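You operate a simulated robot arm through the tools that you are given. There is no shell and no other tool.

You run a simulated two-armed robot. Do the job below in one go: nothing can be reset, and whatever is moved stays where it is left.

JOB
Take the blue block out of the clamp and blow its bed clean.
Fine: the block goes in the block tray; no dust is left; use the pen blower, stand it in its holder again, shut the blower valve; leave the other valves. Set down upright: what you pick out, pen blower. Where these are worked on the way, their far stop is far enough and under half their travel is too little: blower valve.

It is judged by the outcome, as a careful person would: the job done as asked, and still so three seconds after it is handed in. It fails if anything else is knocked over, pushed out of place, dropped, spilled or broken.

ROBOT AND FRAMES
Two 7-joint arms with fingered hands on one trunk that stands fixed in place. Base frame: the origin is at the foot of the trunk, x ahead of it, y to its left, z up; the work surface is at about z = 0.8. Units: m, degrees, N and s.
The left shoulder is at [0.021, 0.208, 1.423], the right one opposite. Payload 5 kg a hand.
The TCP of each hand is the grasp point between the finger pads, 0.048 m short of the fingertips. In the tool frame z runs along the fingers and y along their closing line. The gripper opens to 0.16 m. The gripper's body begins 0.056 m behind the TCP. The gripper is a hand of 4 fingers: y runs from the thumb to the fingers, the wrist lies at [-0.026, -0.142, -0.252] in the tool frame, and closing takes about 1.5 s.
Orientation is that of the tool frame in the base frame, as a unit quaternion [w, x, y, z]. With the fingers straight down and the wrist toward the robot, the tool's x, y and z point along [0, 1, 0], [1, 0, 0] and [0, 0, -1] of the base frame.

CONTROLS
- The arms move only by the tool arm_command. It takes "left_series", "right_series" or both (then of equal length, played together; a hand with none holds still); each is a list of rows, each a list of 7 numbers: the shift along the tool's x, y, z in m, then the turn, a rotation vector about the tool's x, y, z in degrees, then the gripper command, from -1 (fully open) to 1 (shut), values between in proportion. In form: [[x, y, z, wx, wy, wz, jaw], ...]. A call has 1 to 20 rows; each row is the pose to reach, as a shift and turn from the pose commanded when the call began, along the tool's axes at that moment. A row lasts 0.2 s, in which the tool goes at most 0.05 m and 8.6 degrees; a call with a longer step from one row to the next is refused whole, and so is a gripper value outside its range. A pose out of reach is approached as far as the arm can. The call stops where the force on the tool passes 40 N (or 10 N more than at its start, if that is more) or the arm is blocked; 0.2 s more then pass. The fingers move at their own pace (about 0.108 m/s each) and stop on an object; they squeeze with about 25 N. The grip force told is the motor's: it shows also when the fingers shut on nothing. Time passes only in rows, and 0.2 s behind the last, so rows that repeat a pose let the fingers close. It gives the time, the measured TCP pose, the force on the tool (base axes), the opening and the grip force at its end, in the units of the frame above (readings bear some noise), with the torque about the TCP (base axes, N m) and any sound that the robot's microphone picked up.
- Cameras (640 x 400 px; columns grow to the right, rows downward): "scene" is now at [0.0984, 0.0091, 1.611]; the picture's right is [0.10, -0.99, -0.00], its down [-0.56, -0.06, -0.83] and it looks along [0.82, 0.08, -0.56] (base axes); focal length 214 px, centre (320, 200). "left" rides on the left gripper at [-0.087, -0.133, -0.189] in its tool frame; the picture's right is [-0.83, -0.26, 0.49], its down [0.51, -0.71, 0.49] and it looks along [0.22, 0.66, 0.72] (tool axes); focal length 238 px, centre (320, 200). "right" rides on the right gripper at [0.087, -0.133, -0.189] in its tool frame; the picture's right is [-0.83, 0.26, -0.49], its down [-0.51, -0.71, 0.49] and it looks along [-0.22, 0.66, 0.72] (tool axes); focal length 238 px, centre (320, 200).
- capture(camera): a new picture of that camera. The clock stands still meanwhile.
- raise_lower(by): slides the trunk up (or, below 0, down) by that many m; the arms and the scene camera ride with it, the base frame stays. It gives what a move gives, with no picture.
- hand_shape(shape, hand): the hand has 4 fingers and takes this shape, open, in about a second: jaw (thumb against the fingers, like two jaws); tri (thumb and two fingers); tip (a fingertip pinch); poke (one finger out to press); point (the index stretched); flat (the hand flat); cup (the hand cupped); fist (a fist). The gripper value then closes the fingers along that shape, each until it touches; the sizes above hold for jaw. It gives what a move gives, with no picture.
- aim_head(pan, tilt): turns the head with the scene camera to pan (to the left, within 86 degrees either way) and tilt (down, from -29 to 69), counted from straight ahead of the robot. It gives what a move gives.
- measure_at(camera, pixels): for up to 12 pixels [column, row] of the newest picture of that camera ("zoom" is the newest enlarged one), the place [x, y, z] in the base frame of the surface seen there, good to about 0.002 m. The clock stands still meanwhile.
- inspect(camera, box): a new picture of the part [left, top, right, bottom] of that camera's present view, enlarged. The clock stands still meanwhile.
- close_job(): hands the job in; it is judged then, once.

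Unless the task says otherwise, let go and move clear before handing in.

The tools are called after "Request:" as name(argument=value, ...) on one line, values as JSON. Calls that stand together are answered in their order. arm_command: Moves the arms, as the interface text tells. Its arguments: {"type":"object","properties":{"left_series":{"type":"array"},"right_series":{"type":"array"}},"required":[]} The other tools are called the same way: raise_lower (by) slides the trunk up or down; hand_shape (shape, hand) gives the hand a shape; aim_head (pan, tilt) turns the head that bears the scene camera; capture (camera) takes a picture; measure_at (camera, pixels) gives the place of the surface under pixels of a picture; inspect (camera, box) takes an enlarged picture of a part of a camera's view; close_job () hands the job in.

At the start:

```text
time_s: 0.0
left_ee_pos: [0.6608, 0.1347, 1.4781]
left_tool_rot: [0.0, 0.707, 0.707, 0.0]
left_ft_force: [0.6, -0.5, -0.6]
left_ft_torque: [-0.02, 0.01, -0.01]
left_width: 0.1593
left_grasp_force: 0.0
left_shape: jaw
right_ee_pos: [0.6567, -0.5077, 1.5304]
right_tool_rot: [-0.001, 0.708, 0.706, 0.0]
right_ft_force: [0.0, 0.1, 0.0]
right_ft_torque: [0.0, 0.0, 0.0]
right_width: 0.1598
right_grasp_force: 0.2
right_shape: jaw
trunk travel left (down, up): [-0.425, 0.265]
head pan, tilt: [5.8, 34.4]
```

scene: 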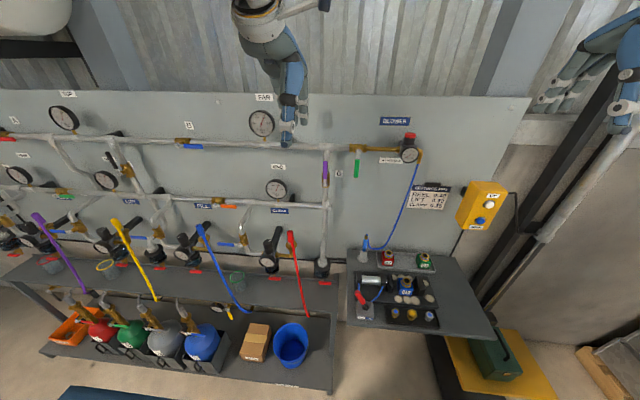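
right: 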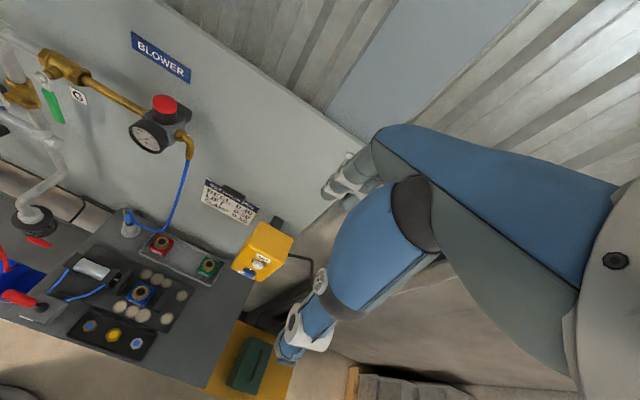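
left: 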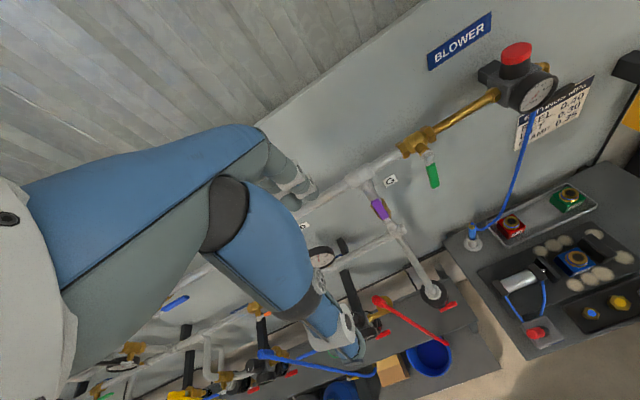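

The scene shows the blower bench around pixels (340-490, 240-335), with the blower valve (green lever) near (357,165) and the regulator near (410,152). I'll enlarge these areas first.

Request:
inspect(camera="scene", box=[330, 230, 510, 342])

Request:
inspect(camera="scene", box=[310, 100, 520, 231])

Request:
inspect(camera="right", box=[20, 190, 320, 378])

Request:
inspect(camera="left", box=[440, 170, 640, 360])

```text
3.56 times, centred on (420, 286) of scene
```

zoom: 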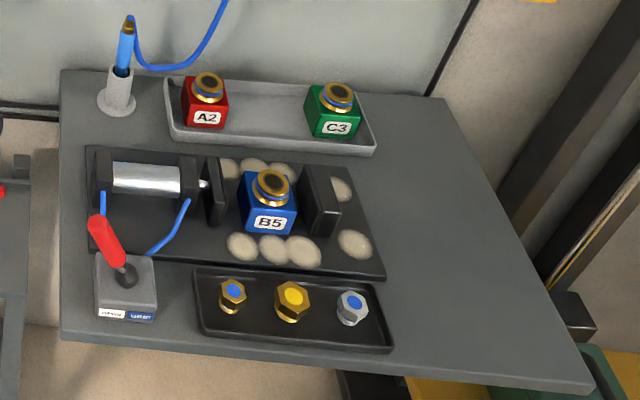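

```text
3.05 times, centred on (415, 166) of scene
```

zoom: 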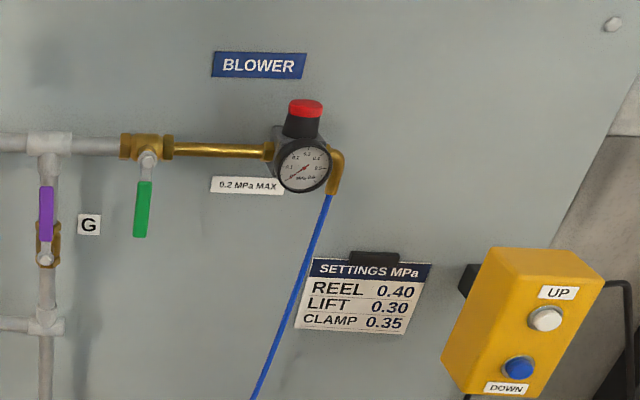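

```text
2.13 times, centred on (170, 284) of right
```

zoom: 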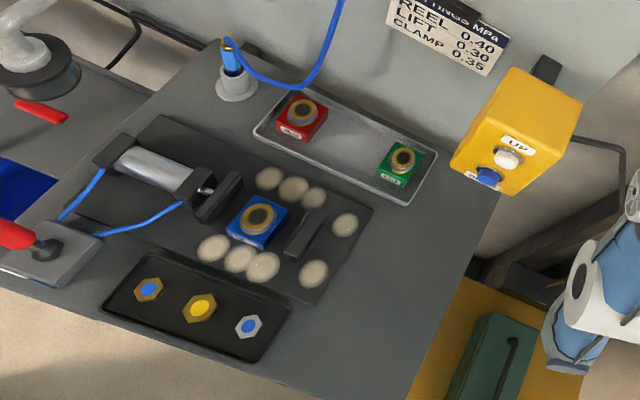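

```text
2.11 times, centred on (540, 265) of left
```

zoom: 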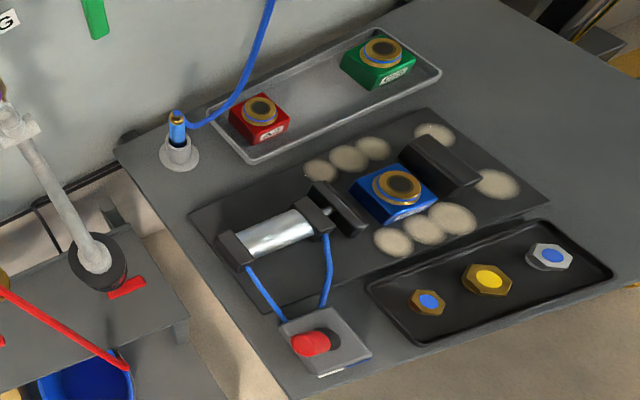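

The blue block B5 sits in the clamp bed near (405,288), with dust patches around it and a red lever at (360,300). I'll zoom more tightly on the lever, block, pen and regulator.

Request:
inspect(camera="scene", box=[350, 285, 390, 325])

Request:
inspect(camera="scene", box=[380, 265, 440, 310])

Request:
inspect(camera="left", box=[480, 20, 600, 140])

Request:
inspect(camera="scene", box=[340, 220, 400, 270])

```text
10.00 times, centred on (370, 305) of scene
```

zoom: 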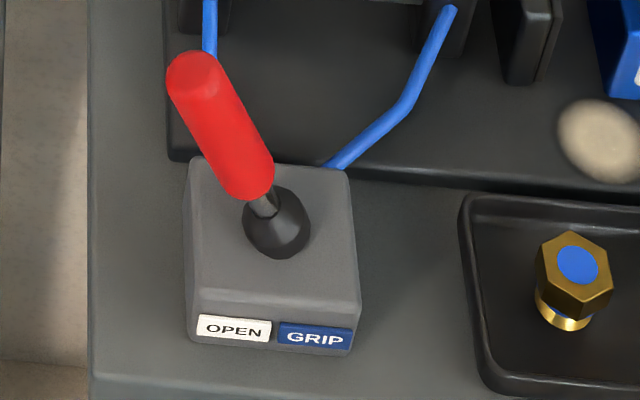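

```text
8.89 times, centred on (410, 288) of scene
```

zoom: 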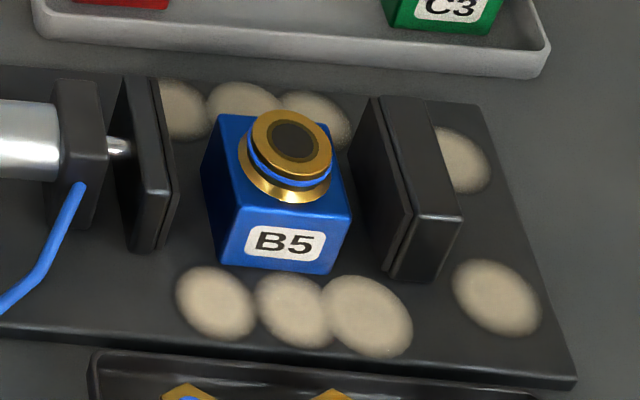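

```text
3.33 times, centred on (540, 80) of left
```

zoom: 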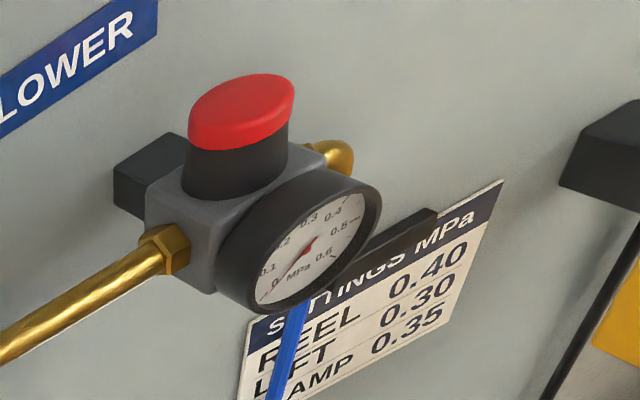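

```text
8.00 times, centred on (370, 245) of scene
```

zoom: 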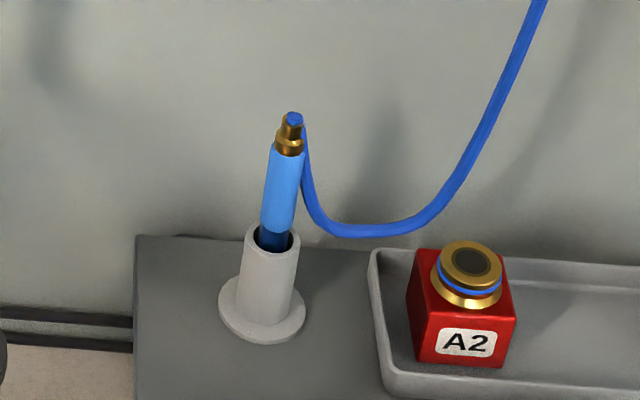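

The clamp lever leans to OPEN and there are gaps both sides of the block, so it is not gripped. Now I'll measure the positions of everything.

Request:
inspect(camera="scene", box=[380, 265, 440, 310])

Request:
measure_at(camera="zoom", pixels=[[215, 255], [332, 268], [345, 205], [218, 120], [295, 140], [290, 192], [145, 240], [170, 200], [395, 270], [375, 110], [450, 330], [300, 300]])

Request:
inspect(camera="scene", box=[340, 220, 450, 275])

Request:
measure_at(camera="zoom", pixels=[[158, 80], [154, 100], [143, 140], [145, 175], [138, 195], [158, 170], [210, 175], [540, 240], [400, 190], [215, 210], [550, 265], [170, 125]])

Request:
inspect(camera="scene", box=[310, 100, 520, 231])

Request:
measure_at(camera="zoom", pixels=[[148, 160], [144, 185], [140, 230], [135, 235], [148, 235], [140, 145], [305, 108], [305, 170], [60, 300], [200, 280], [46, 260], [46, 195]])

```text
8.89 times, centred on (410, 288) of scene
```

zoom: 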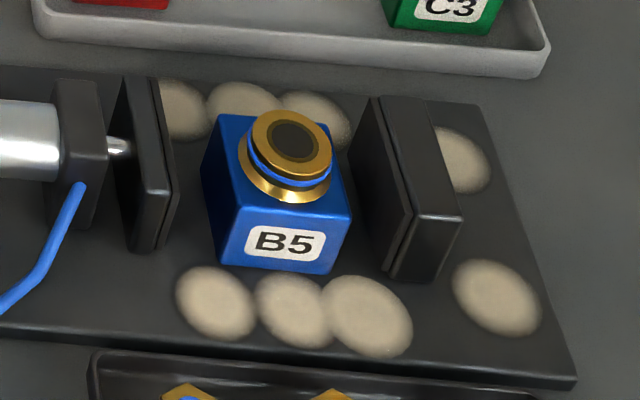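

```text
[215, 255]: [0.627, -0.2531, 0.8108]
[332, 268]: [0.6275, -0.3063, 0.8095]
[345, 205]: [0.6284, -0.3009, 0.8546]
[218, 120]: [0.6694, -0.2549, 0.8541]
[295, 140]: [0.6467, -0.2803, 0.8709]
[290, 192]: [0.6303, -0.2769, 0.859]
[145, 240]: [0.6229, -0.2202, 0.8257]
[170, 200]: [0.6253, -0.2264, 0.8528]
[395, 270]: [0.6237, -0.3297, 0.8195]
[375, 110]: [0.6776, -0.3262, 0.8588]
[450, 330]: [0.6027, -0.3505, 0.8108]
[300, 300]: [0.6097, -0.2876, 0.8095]
```

```text
5.82 times, centred on (395, 248) of scene
```

zoom: 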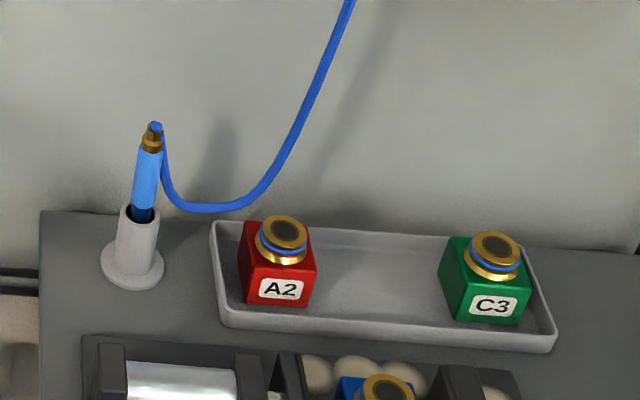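

```text
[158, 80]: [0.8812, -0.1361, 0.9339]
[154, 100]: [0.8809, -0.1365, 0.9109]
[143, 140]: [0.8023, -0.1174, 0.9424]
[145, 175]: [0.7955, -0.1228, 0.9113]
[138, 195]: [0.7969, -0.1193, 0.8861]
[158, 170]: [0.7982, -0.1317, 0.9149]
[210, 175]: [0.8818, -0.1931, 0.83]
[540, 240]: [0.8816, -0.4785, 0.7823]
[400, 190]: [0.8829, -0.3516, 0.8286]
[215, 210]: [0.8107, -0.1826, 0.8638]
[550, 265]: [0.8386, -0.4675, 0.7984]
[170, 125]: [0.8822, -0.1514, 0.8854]
```

```text
3.05 times, centred on (415, 166) of scene
```

zoom: 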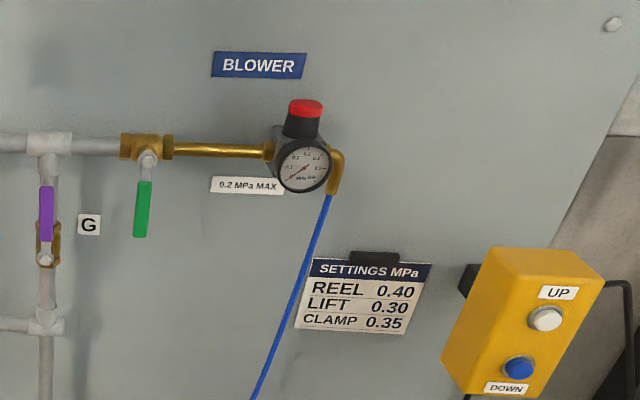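

```text
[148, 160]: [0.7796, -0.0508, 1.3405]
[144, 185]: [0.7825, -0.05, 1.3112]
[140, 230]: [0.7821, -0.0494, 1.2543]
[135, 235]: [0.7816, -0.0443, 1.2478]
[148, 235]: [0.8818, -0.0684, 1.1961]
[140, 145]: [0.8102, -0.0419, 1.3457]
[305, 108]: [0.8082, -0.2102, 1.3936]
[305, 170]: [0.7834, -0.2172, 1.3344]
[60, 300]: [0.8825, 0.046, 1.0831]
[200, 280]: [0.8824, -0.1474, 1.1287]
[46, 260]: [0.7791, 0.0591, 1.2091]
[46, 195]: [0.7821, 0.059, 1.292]
```

The block spans about y -0.253 to -0.303, x 0.627 to 0.67, and z 0.81 to 0.855; the pen is near (0.80, -0.12) and the panel is at x = 0.882. I'll measure the tray, the pen holder and the hand shape in more detail.

Request:
inspect(camera="scene", box=[370, 245, 450, 295])

Request:
measure_at(camera="zoom", pixels=[[55, 10], [100, 140], [120, 115], [200, 60], [200, 130], [200, 165], [330, 70], [330, 140], [330, 160], [330, 170], [260, 100], [560, 200]])

Request:
inspect(camera="scene", box=[345, 225, 385, 265])

Request:
measure_at(camera="zoom", pixels=[[228, 165], [240, 160], [215, 210], [210, 250], [240, 245], [185, 300], [255, 310], [215, 320], [205, 390], [195, 270], [240, 272], [150, 395]])

Request:
inspect(camera="scene", box=[520, 20, 640, 140])

Request:
inspect(camera="scene", box=[240, 30, 340, 155])

```text
8.00 times, centred on (410, 270) of scene
```

zoom: 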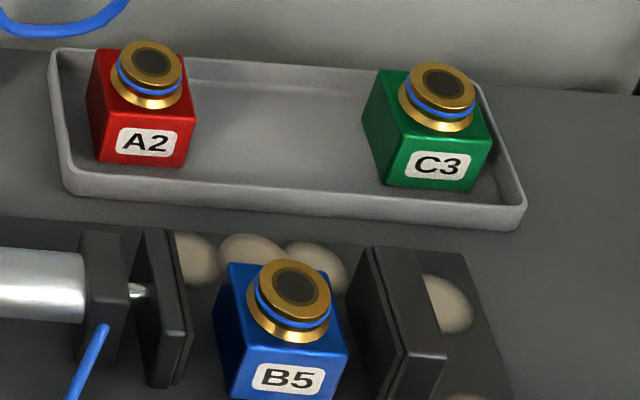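

```text
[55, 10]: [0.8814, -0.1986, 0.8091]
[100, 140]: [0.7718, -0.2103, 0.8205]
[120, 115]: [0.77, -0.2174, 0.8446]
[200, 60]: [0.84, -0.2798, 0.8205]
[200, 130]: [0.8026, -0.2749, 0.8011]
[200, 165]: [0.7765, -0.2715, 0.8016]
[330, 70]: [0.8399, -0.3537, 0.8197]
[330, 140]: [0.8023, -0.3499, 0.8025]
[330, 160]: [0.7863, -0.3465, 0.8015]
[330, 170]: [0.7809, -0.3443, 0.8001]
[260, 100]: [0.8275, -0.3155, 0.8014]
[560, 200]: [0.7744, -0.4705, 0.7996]
```

```text
10.00 times, centred on (365, 245) of scene
```

zoom: 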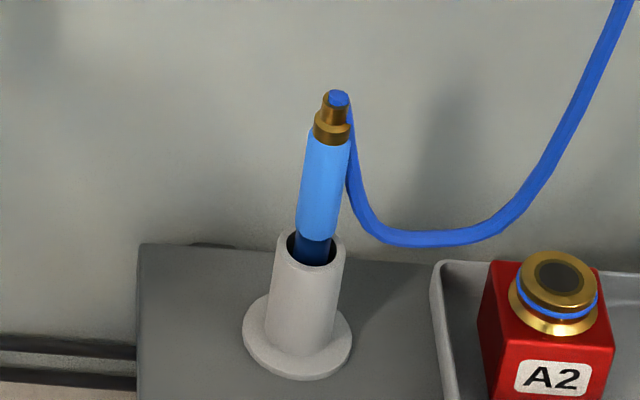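

```text
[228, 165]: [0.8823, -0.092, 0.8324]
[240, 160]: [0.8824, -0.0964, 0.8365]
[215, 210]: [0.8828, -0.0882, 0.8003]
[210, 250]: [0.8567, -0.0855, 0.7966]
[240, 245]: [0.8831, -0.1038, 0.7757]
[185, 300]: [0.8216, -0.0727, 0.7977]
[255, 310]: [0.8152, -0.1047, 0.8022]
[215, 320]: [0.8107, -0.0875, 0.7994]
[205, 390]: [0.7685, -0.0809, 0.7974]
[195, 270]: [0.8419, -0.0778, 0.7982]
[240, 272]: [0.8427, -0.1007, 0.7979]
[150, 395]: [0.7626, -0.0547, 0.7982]
```

```text
3.33 times, centred on (580, 80) of scene
```

zoom: 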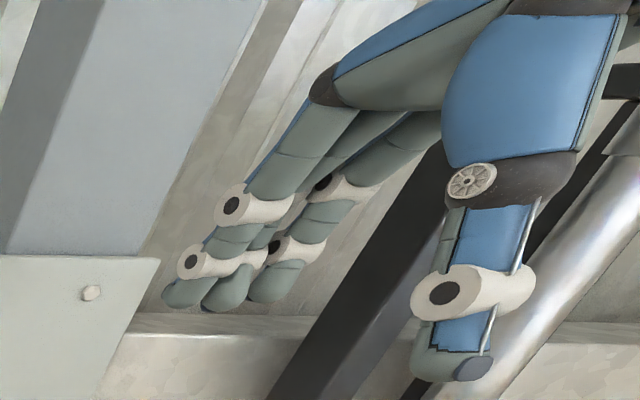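

```text
3.20 times, centred on (290, 92) of scene
```

zoom: 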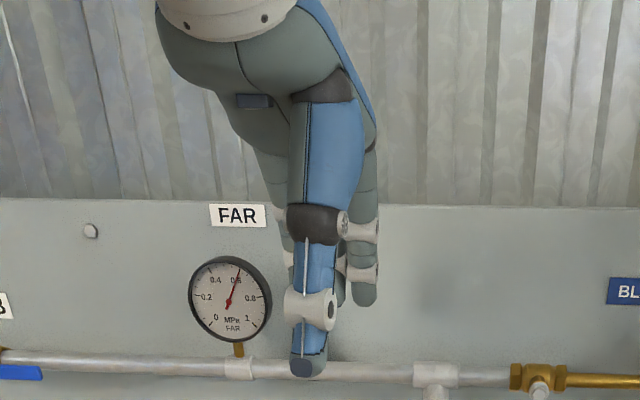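

The hand has a thumb on the near side and three fingers on the far side, and the tray is free between A2 and C3 (x 0.77 to 0.84). I'll move the right hand above the block, still high, for a closer look.

Request:
arm_command(right_series=[[0.046, 0, 0, 0, 0, 0, -1], [0.092, 0, 0, 0, 0, 0, -1], [0.138, -0.002, 0, 0, 0, 0, -1], [0.184, -0.004, 0, 0, 0, 0, -1], [0.2287, -0.006, 0, 0, 0, 0, -1], [0.2287, -0.006, 0.045, 0, 0, 0, -1], [0.2287, -0.006, 0.09, 0, 0, 0, -1], [0.2287, -0.006, 0.135, 0, 0, 0, -1], [0.2287, -0.006, 0.18, 0, 0, 0, -1], [0.2287, -0.006, 0.225, 0, 0, 0, -1], [0.2287, -0.006, 0.27, 0, 0, 0, -1], [0.2287, -0.006, 0.315, 0, 0, 0, -1], [0.2287, -0.006, 0.36, 0, 0, 0, -1], [0.2287, -0.006, 0.405, 0, 0, 0, -1], [0.2287, -0.006, 0.45, 0, 0, 0, -1], [0.2287, -0.006, 0.45, 0, 0, 0, -1]])

Request:
capture(camera="right")

Request:
capture(camera="scene")

```text
time_s: 3.4
left_ee_pos: [0.659, 0.1356, 1.479]
left_tool_rot: [0.0, 0.707, 0.708, 0.0]
left_ft_force: [-0.2, 0.9, 0.3]
left_ft_torque: [-0.01, -0.06, 0.03]
left_width: 0.1596
left_grasp_force: 0.1
left_shape: jaw
right_ee_pos: [0.6487, -0.2822, 1.0812]
right_tool_rot: [0.0, 0.708, 0.707, 0.001]
right_ft_force: [-0.6, 0.2, 0.6]
right_ft_torque: [-0.01, -0.03, -0.01]
right_width: 0.1596
right_grasp_force: 0.1
right_shape: jaw
trunk travel left (down, up): [-0.425, 0.265]
head pan, tilt: [5.8, 34.4]
```

```text
taken
```

right: 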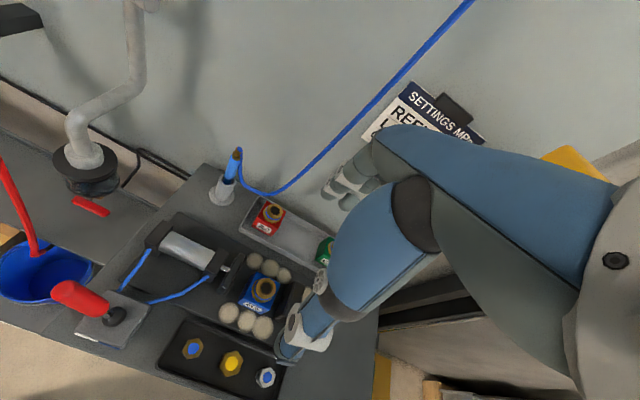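

```text
taken
```

scene: 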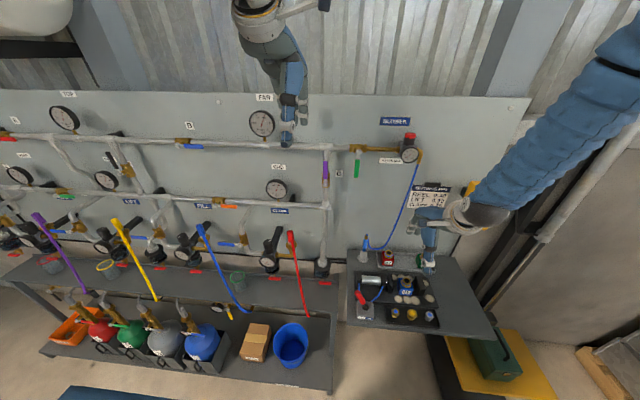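

The right camera now sees the block near (262,288), the clamp, the pen near (235,165) and the tray. I'll zoom and measure there.

Request:
inspect(camera="right", box=[200, 240, 320, 340])

Request:
measure_at(camera="zoom", pixels=[[305, 175], [415, 215], [365, 365], [260, 320], [340, 240], [345, 200], [405, 270], [230, 320], [140, 210], [250, 140], [430, 190], [490, 290]])

Request:
inspect(camera="right", box=[190, 130, 350, 270])

Request:
measure_at(camera="zoom", pixels=[[180, 75], [170, 115], [165, 165], [155, 195], [145, 235], [135, 275], [195, 200], [225, 240], [330, 320], [230, 370], [400, 440], [285, 260]])

```text
4.00 times, centred on (260, 290) of right
```

zoom: 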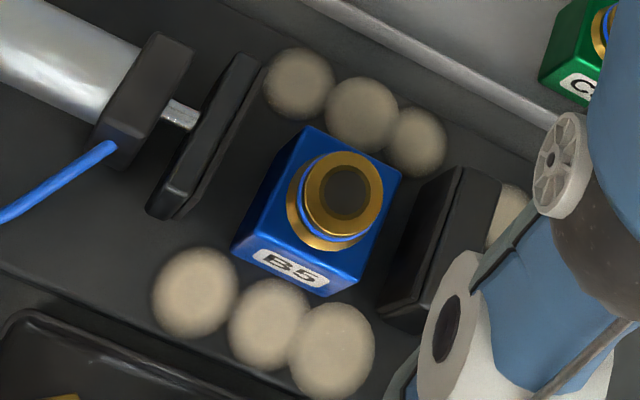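

```text
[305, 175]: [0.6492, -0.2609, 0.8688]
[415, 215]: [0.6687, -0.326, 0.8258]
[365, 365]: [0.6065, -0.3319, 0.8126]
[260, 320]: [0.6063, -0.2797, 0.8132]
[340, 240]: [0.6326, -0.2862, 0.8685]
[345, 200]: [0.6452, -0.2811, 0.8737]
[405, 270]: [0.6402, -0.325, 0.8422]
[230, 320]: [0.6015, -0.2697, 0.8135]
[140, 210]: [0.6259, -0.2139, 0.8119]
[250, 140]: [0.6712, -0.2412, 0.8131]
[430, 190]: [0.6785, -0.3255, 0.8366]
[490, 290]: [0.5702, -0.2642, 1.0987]
```

```text
2.86 times, centred on (270, 200) of right
```

zoom: 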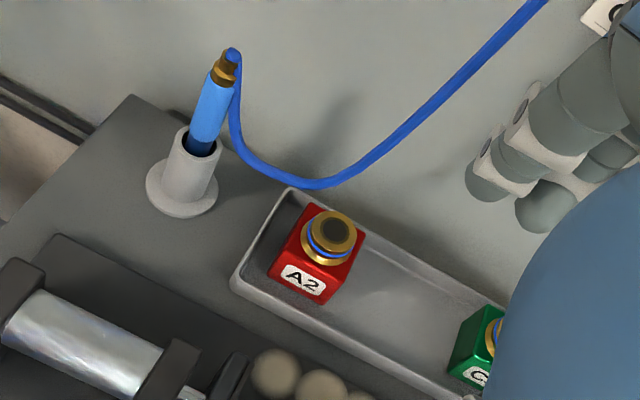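

```text
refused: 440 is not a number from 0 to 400
```

The bed, block and jaws measure consistently (block top near z 0.857, gold cap top 0.874). I'll measure the pen and tray in this zoom.

Request:
measure_at(camera="zoom", pixels=[[232, 55], [224, 72], [212, 105], [202, 140], [190, 165], [183, 200], [236, 100], [245, 150], [310, 184], [430, 115], [400, 290], [390, 345]])

Request:
measure_at(camera="zoom", pixels=[[290, 192], [293, 203], [240, 280], [249, 283], [335, 330], [320, 290], [272, 265], [303, 207], [360, 235], [330, 300], [350, 325], [420, 265]])

Request:
inspect(camera="right", box=[210, 250, 310, 330])

Request:
measure_at(camera="zoom", pixels=[[320, 110], [312, 100], [200, 265], [352, 325], [440, 155], [320, 260], [245, 180], [300, 240], [400, 220], [420, 190], [335, 100], [335, 95]])

```text
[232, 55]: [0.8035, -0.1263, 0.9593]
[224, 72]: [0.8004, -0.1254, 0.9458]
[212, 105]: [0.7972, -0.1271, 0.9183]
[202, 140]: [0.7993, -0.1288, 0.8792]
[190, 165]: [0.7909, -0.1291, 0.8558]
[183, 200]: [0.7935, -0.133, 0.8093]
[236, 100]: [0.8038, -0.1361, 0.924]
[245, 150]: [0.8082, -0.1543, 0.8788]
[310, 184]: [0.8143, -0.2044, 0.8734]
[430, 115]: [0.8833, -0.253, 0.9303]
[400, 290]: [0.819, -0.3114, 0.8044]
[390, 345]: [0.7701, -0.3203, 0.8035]
```

```text
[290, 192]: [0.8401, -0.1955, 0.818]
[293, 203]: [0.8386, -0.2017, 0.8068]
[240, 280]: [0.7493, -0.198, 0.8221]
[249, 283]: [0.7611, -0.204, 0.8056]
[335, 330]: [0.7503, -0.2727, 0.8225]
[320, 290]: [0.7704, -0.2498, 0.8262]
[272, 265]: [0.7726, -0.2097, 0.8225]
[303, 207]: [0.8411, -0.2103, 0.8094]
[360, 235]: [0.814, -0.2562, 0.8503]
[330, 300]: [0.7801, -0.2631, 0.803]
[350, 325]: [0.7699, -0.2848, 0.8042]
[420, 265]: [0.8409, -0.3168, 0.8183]
```

```text
5.00 times, centred on (260, 290) of right
```

zoom: 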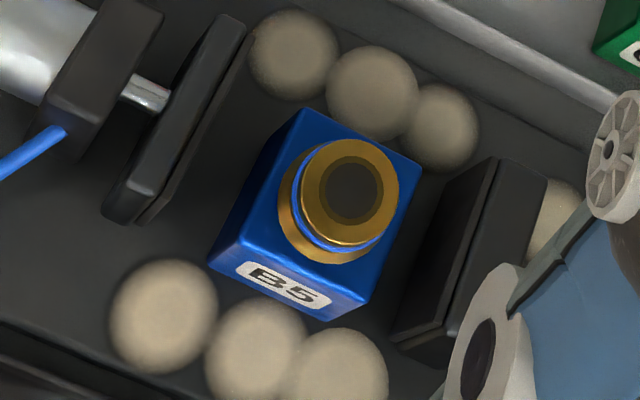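

```text
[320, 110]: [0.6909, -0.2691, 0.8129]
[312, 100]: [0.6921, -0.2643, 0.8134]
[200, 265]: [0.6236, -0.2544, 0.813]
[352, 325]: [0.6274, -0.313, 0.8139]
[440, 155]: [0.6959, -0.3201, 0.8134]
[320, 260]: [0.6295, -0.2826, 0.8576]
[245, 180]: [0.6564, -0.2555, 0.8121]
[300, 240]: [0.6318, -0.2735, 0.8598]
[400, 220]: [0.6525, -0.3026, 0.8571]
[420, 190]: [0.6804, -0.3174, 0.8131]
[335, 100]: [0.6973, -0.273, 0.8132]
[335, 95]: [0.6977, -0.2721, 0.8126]
```

Block centre is about (0.652, -0.279), and the tray interior runs x 0.76 to 0.84. I'll measure the hose path and C3 so the hand clears both.

Request:
inspect(camera="scene", box=[355, 140, 475, 275])

Request:
inspect(camera="left", box=[460, 80, 620, 260])

```text
2.96 times, centred on (415, 208) of scene
```

zoom: 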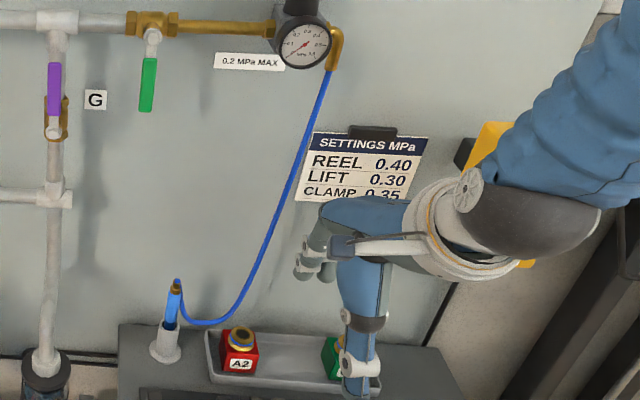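

```text
2.22 times, centred on (540, 170) of left
```

zoom: 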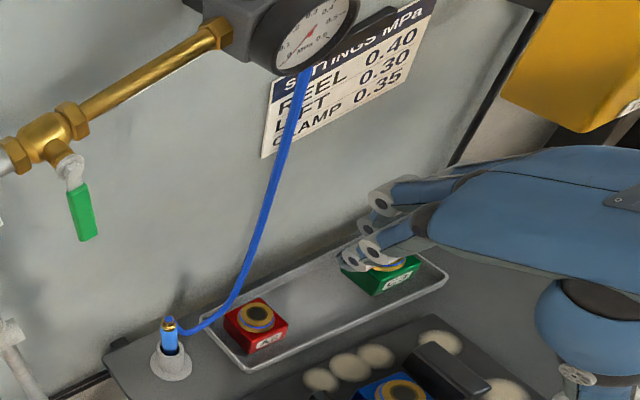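

The left camera gives a clean view of the hose and the right hand's fingers. I'll measure points there.

Request:
measure_at(camera="zoom", pixels=[[300, 100], [285, 140], [272, 180], [258, 230], [242, 280], [215, 318], [345, 265], [372, 292], [380, 200], [352, 258], [372, 225], [415, 250]])

Request:
measure_at(camera="zoom", pixels=[[76, 165], [72, 188], [92, 235], [80, 240], [93, 190], [85, 215], [50, 125], [165, 65], [168, 325], [170, 345], [170, 370], [175, 320]])

```text
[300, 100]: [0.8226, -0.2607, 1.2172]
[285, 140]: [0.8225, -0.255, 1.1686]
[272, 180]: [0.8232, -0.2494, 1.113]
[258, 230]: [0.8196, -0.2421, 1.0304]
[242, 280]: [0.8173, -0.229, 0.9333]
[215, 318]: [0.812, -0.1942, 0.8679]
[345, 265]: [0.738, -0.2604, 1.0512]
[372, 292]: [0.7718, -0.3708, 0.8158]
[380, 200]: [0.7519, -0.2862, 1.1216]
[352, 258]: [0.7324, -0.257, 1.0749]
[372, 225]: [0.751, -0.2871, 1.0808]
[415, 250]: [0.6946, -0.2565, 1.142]
```

```text
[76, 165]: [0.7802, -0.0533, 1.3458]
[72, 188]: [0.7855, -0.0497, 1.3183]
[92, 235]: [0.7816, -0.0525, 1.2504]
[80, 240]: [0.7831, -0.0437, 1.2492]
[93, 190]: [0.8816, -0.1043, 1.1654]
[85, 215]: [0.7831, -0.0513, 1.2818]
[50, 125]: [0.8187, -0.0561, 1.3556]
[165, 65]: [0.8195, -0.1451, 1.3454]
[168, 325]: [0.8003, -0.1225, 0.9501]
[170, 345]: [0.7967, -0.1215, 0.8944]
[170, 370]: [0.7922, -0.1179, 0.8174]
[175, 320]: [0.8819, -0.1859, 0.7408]
```

The hand is about 0.06 m wide and the hose stays at x ≈ 0.82, y > -0.25 where it matters, so the tray spot at (0.797, -0.318) is clear. I'll narrow the jaw and descend part way over the block to check.

Request:
arm_command(right_series=[[0, 0.001, 0.02, 0, 0, 0, -0.25], [0, 0.002, 0.05, 0, 0, 0, -0.25], [0, 0.002, 0.08, 0, 0, 0, -0.25], [0, 0.002, 0.11, 0, 0, 0, -0.25], [0, 0.002, 0.13, 0, 0, 0, -0.25], [0, 0.002, 0.13, 0, 0, 0, -0.25]])

Request:
capture(camera="right")

Request:
inspect(camera="scene", box=[360, 200, 480, 330])

Request:
inspect(camera="left", box=[500, 150, 640, 300])

```text
time_s: 4.8
left_ee_pos: [0.6617, 0.1336, 1.478]
left_tool_rot: [0.001, 0.707, 0.707, 0.001]
left_ft_force: [-0.5, -0.2, 1.2]
left_ft_torque: [-0.01, -0.02, 0.02]
left_width: 0.1598
left_grasp_force: 0.1
left_shape: jaw
right_ee_pos: [0.6513, -0.2781, 0.9514]
right_tool_rot: [0.0, 0.707, 0.707, 0.0]
right_ft_force: [-1.3, -0.3, -0.1]
right_ft_torque: [-0.04, -0.01, 0.0]
right_width: 0.1003
right_grasp_force: 0.0
right_shape: jaw
trunk travel left (down, up): [-0.425, 0.265]
head pan, tilt: [5.8, 34.4]
```

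```text
taken
```

right: 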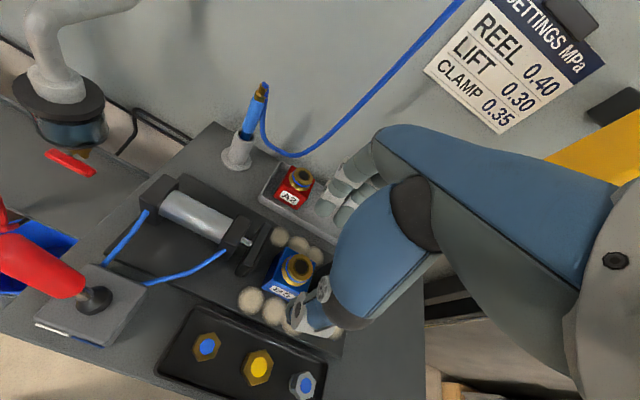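

```text
3.08 times, centred on (420, 265) of scene
```

zoom: 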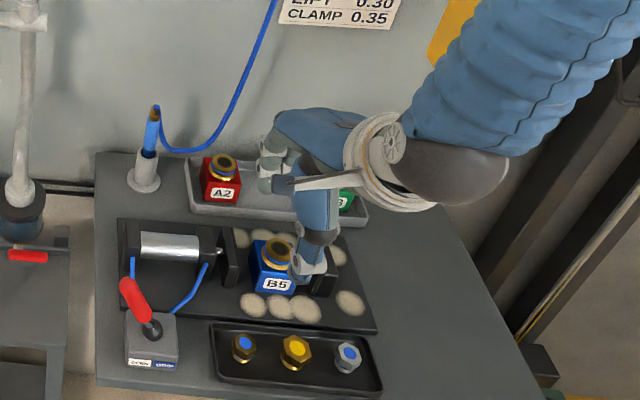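

```text
2.67 times, centred on (570, 225) of left
```

zoom: 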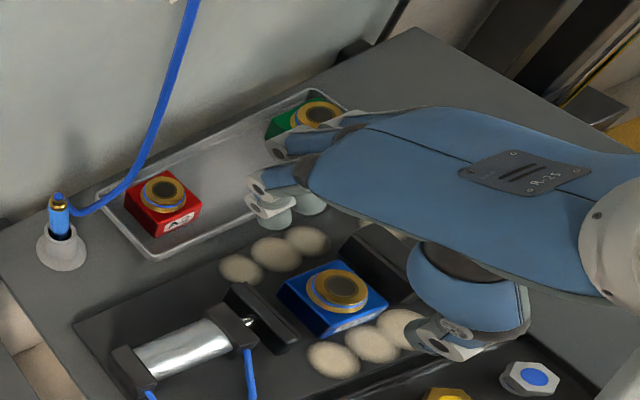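

The jaw is at 0.10 m and the hand is 7 cm above the grasp. I'll measure the finger and thumb tips against the block before descending.

Request:
measure_at(camera="zoom", pixels=[[440, 330], [465, 345], [425, 340], [490, 340], [275, 215], [262, 190], [310, 205], [280, 150], [300, 180], [340, 290], [345, 310], [430, 300]])

Request:
inspect(camera="right", box=[230, 160, 390, 340])

```text
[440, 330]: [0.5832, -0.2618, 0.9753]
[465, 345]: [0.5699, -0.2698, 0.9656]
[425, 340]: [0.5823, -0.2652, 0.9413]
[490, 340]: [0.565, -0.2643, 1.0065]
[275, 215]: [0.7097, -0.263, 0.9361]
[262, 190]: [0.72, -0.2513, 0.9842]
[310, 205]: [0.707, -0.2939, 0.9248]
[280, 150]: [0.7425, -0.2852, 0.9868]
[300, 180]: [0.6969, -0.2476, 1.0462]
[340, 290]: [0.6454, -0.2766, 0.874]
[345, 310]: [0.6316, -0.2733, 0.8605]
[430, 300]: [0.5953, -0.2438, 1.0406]
```

```text
2.22 times, centred on (310, 250) of right
```

zoom: 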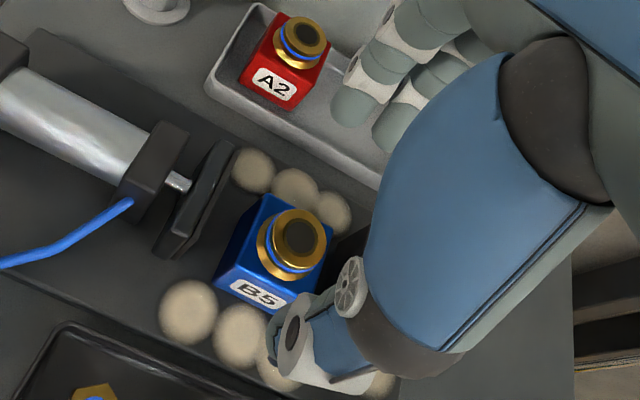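

Fingers and thumb straddle the block, about y -0.25 to -0.31, inside the clamp jaws. I'll descend to TCP z ≈ 0.883, then close.

Request:
arm_command(right_series=[[0, 0, 0.02, 0, 0, 0, -0.25], [0, 0, 0.04, 0, 0, 0, -0.25], [0, 0, 0.055, 0, 0, 0, -0.25], [0, 0, 0.068, 0, 0, 0, -0.25], [0, 0, 0.068, 0, 0, 0, -0.25]])

Request:
inspect(camera="left", box=[520, 200, 640, 320])

Request:
inspect(camera="scene", box=[380, 240, 450, 320])

```text
time_s: 6.0
left_ee_pos: [0.6609, 0.1356, 1.4777]
left_tool_rot: [0.0, 0.707, 0.707, 0.0]
left_ft_force: [-0.4, 1.1, 0.5]
left_ft_torque: [-0.03, 0.03, 0.0]
left_width: 0.1596
left_grasp_force: 0.1
left_shape: jaw
right_ee_pos: [0.6527, -0.2796, 0.8826]
right_tool_rot: [0.0, 0.707, 0.707, -0.001]
right_ft_force: [0.1, 0.4, 0.3]
right_ft_torque: [-0.03, 0.01, -0.02]
right_width: 0.1004
right_grasp_force: 0.1
right_shape: jaw
trunk travel left (down, up): [-0.425, 0.265]
head pan, tilt: [5.8, 34.4]
```

```text
3.33 times, centred on (580, 260) of left
```

zoom: 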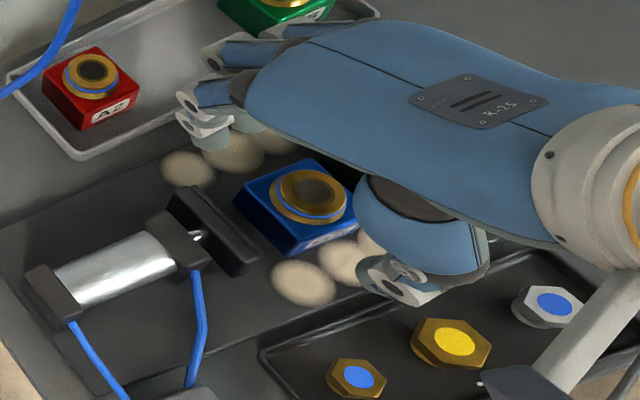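

```text
5.00 times, centred on (415, 280) of scene
```

zoom: 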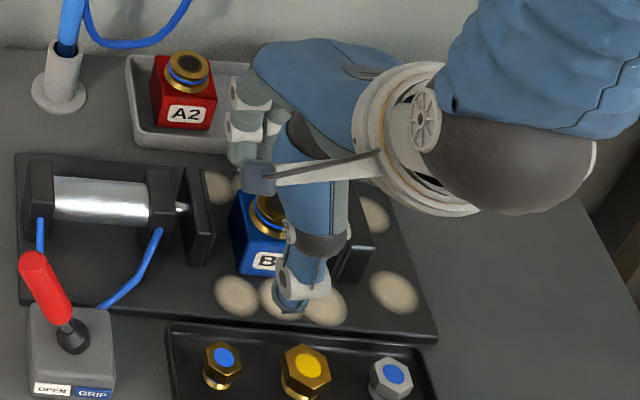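

The pose is reached with no contact. Closing on the block.

Request:
arm_command(right_series=[[0, 0, 0, 0, 0, 0, 0.2], [0, 0, 0, 0, 0, 0, 1], [0, 0, 0, 0, 0, 0, 1], [0, 0, 0, 0, 0, 0, 1], [0, 0, 0, 0, 0, 0, 1], [0, 0, 0, 0, 0, 0, 1], [0, 0, 0, 0, 0, 0, 1], [0, 0, 0, 0, 0, 0, 1]])

Request:
inspect(camera="left", box=[520, 200, 640, 320])

```text
time_s: 7.8
left_ee_pos: [0.6618, 0.1343, 1.4784]
left_tool_rot: [0.0, 0.706, 0.708, 0.0]
left_ft_force: [-1.2, -0.3, -0.6]
left_ft_torque: [0.0, 0.01, 0.0]
left_width: 0.1596
left_grasp_force: 0.1
left_shape: jaw
right_ee_pos: [0.6529, -0.2791, 0.8827]
right_tool_rot: [0.0, 0.707, 0.708, 0.0]
right_ft_force: [3.6, -0.4, -0.1]
right_ft_torque: [0.02, -0.13, 0.15]
right_width: 0.0448
right_grasp_force: 24.8
right_shape: jaw
trunk travel left (down, up): [-0.425, 0.265]
head pan, tilt: [5.8, 34.4]
```

```text
3.33 times, centred on (580, 260) of left
```

zoom: 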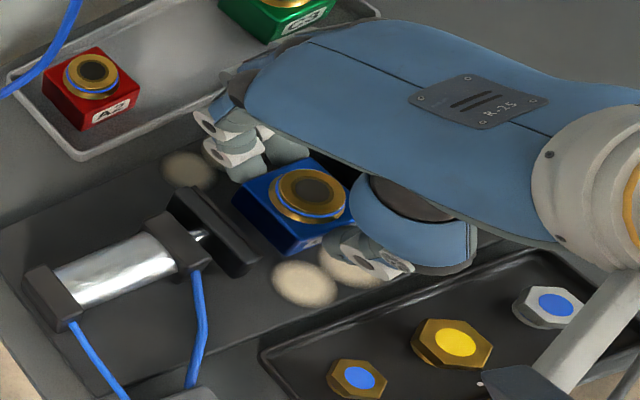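

The hand stopped at 0.045 m with 24.8 N, so the block is gripped. Lifting it straight up by 0.12 m.

Request:
arm_command(right_series=[[0, 0, -0.01, 0, 0, 0, 1], [0, 0, -0.03, 0, 0, 0, 1], [0, 0, -0.06, 0, 0, 0, 1], [0, 0, -0.09, 0, 0, 0, 1], [0, 0, -0.12, 0, 0, 0, 1], [0, 0, -0.12, 0, 0, 0, 1]])

Request:
capture(camera="right")

Request:
inspect(camera="left", box=[480, 150, 640, 320])

Request:
inspect(camera="scene", box=[370, 220, 460, 320])

```text
time_s: 9.2
left_ee_pos: [0.6618, 0.1333, 1.4773]
left_tool_rot: [0.0, 0.707, 0.707, 0.0]
left_ft_force: [-0.5, 0.3, 0.3]
left_ft_torque: [0.01, 0.04, 0.03]
left_width: 0.1596
left_grasp_force: 0.0
left_shape: jaw
right_ee_pos: [0.6517, -0.28, 1.0017]
right_tool_rot: [-0.001, 0.708, 0.707, 0.0]
right_ft_force: [-0.9, -0.4, -2.9]
right_ft_torque: [0.01, -0.02, 0.01]
right_width: 0.0448
right_grasp_force: 25.2
right_shape: jaw
trunk travel left (down, up): [-0.425, 0.265]
head pan, tilt: [5.8, 34.4]
```

```text
taken
```

right: 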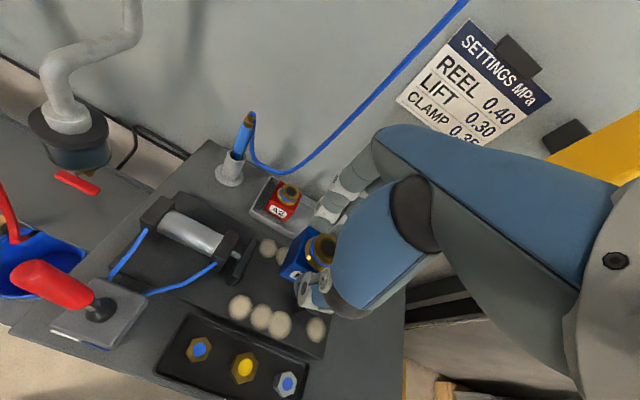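

```text
2.35 times, centred on (560, 235) of left
```

zoom: 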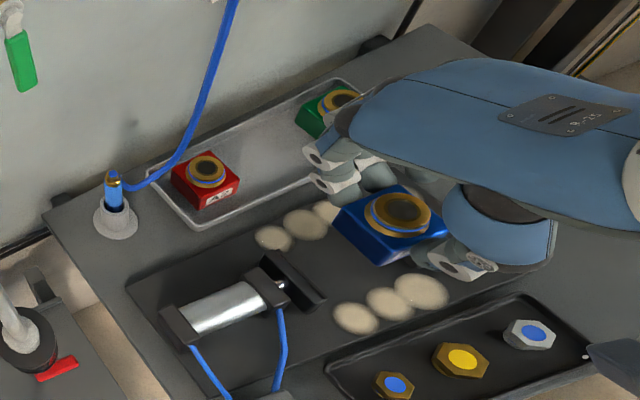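

```text
4.00 times, centred on (415, 270) of scene
```

zoom: 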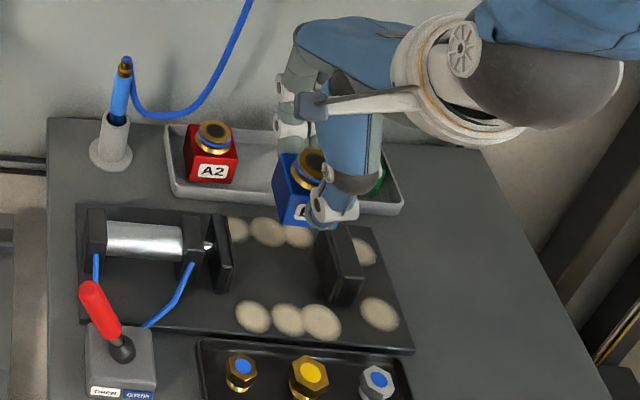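

The block is lifted cleanly. I'll carry it to over the tray spot at (0.797, -0.314) and then check before lowering.

Request:
arm_command(right_series=[[-0.008, 0.03, 0, 0, 0, 0, 1], [-0.016, 0.06, 0, 0, 0, 0, 1], [-0.024, 0.09, 0, 0, 0, 0, 1], [-0.032, 0.12, 0, 0, 0, 0, 1], [-0.035, 0.144, 0, 0, 0, 0, 1], [-0.035, 0.144, 0.03, 0, 0, 0, 1], [-0.035, 0.144, 0.06, 0, 0, 0, 1], [-0.035, 0.144, 0.08, 0, 0, 0, 1], [-0.035, 0.144, 0.08, 0, 0, 0, 1]])

Request:
capture(camera="right")

Request:
inspect(camera="left", box=[480, 120, 640, 290])

Request:
inspect(camera="scene", box=[370, 200, 460, 300])

```text
time_s: 11.2
left_ee_pos: [0.6608, 0.1341, 1.4768]
left_tool_rot: [0.0, 0.707, 0.707, 0.0]
left_ft_force: [-0.6, 1.1, 0.6]
left_ft_torque: [-0.01, 0.02, 0.02]
left_width: 0.1596
left_grasp_force: 0.0
left_shape: jaw
right_ee_pos: [0.7941, -0.3164, 0.921]
right_tool_rot: [-0.001, 0.707, 0.707, -0.002]
right_ft_force: [-6.9, 0.6, -3.3]
right_ft_torque: [-0.02, -0.17, -0.17]
right_width: 0.0437
right_grasp_force: 24.8
right_shape: jaw
trunk travel left (down, up): [-0.425, 0.265]
head pan, tilt: [5.8, 34.4]
```

```text
taken
```

right: 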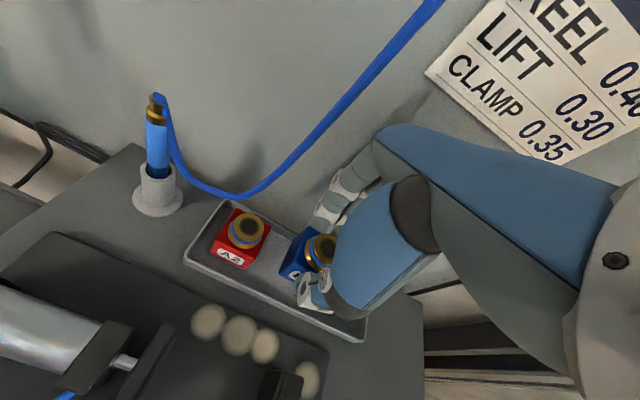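

```text
2.35 times, centred on (560, 205) of left
```

zoom: 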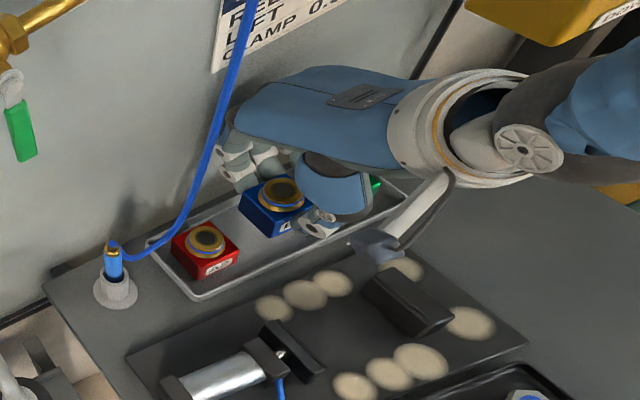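

```text
4.00 times, centred on (415, 250) of scene
```

zoom: 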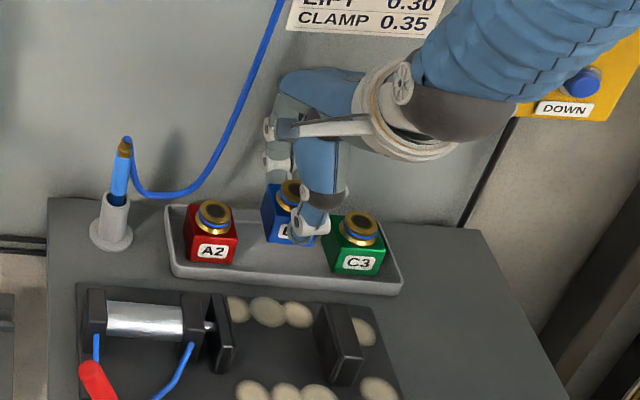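

There is a -6.9 N force along x, so the knuckles may be touching the panel. I'll measure the fingers' and block's positions.

Request:
inspect(camera="left", box=[520, 140, 640, 220])

Request:
measure_at(camera="zoom", pixels=[[110, 75], [88, 110], [95, 125], [110, 170], [125, 200], [200, 190], [240, 215], [80, 140], [280, 240], [165, 235], [70, 100], [130, 60]])

```text
5.00 times, centred on (580, 180) of left
```

zoom: 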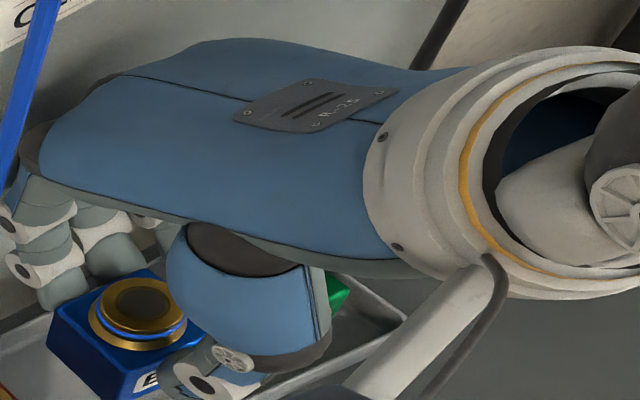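

```text
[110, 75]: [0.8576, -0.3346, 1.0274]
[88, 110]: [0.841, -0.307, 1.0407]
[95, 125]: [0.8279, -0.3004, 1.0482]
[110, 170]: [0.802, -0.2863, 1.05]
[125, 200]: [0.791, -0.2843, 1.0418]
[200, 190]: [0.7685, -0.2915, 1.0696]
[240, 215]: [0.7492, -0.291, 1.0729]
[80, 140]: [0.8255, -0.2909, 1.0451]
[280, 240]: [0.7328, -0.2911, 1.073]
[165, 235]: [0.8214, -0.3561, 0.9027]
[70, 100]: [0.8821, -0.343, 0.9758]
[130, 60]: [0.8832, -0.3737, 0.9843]
```

Request:
measure_at(camera="zoom", pixels=[[40, 130], [30, 150], [15, 185], [10, 215], [20, 265], [35, 165], [50, 240], [60, 290], [15, 270], [45, 270], [22, 175], [5, 225]])

Request:
measure_at(camera="zoom", pixels=[[60, 330], [85, 315], [150, 275], [110, 370], [70, 360], [130, 300], [300, 300], [340, 300], [280, 380], [20, 340]])

```text
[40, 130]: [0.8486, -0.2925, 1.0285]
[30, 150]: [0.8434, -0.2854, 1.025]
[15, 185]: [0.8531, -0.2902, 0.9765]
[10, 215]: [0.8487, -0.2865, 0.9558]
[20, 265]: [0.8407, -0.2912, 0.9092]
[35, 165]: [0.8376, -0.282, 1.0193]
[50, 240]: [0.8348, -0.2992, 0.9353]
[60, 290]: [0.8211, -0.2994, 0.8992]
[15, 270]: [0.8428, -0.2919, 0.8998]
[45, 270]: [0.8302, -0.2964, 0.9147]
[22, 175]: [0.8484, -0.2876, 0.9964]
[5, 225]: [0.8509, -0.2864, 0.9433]
```

```text
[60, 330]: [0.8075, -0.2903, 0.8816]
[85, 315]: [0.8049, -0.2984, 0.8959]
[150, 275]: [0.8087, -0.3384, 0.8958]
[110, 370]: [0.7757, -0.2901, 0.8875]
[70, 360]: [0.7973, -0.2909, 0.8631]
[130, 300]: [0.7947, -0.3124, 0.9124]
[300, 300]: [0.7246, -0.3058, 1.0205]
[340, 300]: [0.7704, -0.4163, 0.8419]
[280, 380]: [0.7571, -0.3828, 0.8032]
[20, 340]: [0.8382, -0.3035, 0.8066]
```

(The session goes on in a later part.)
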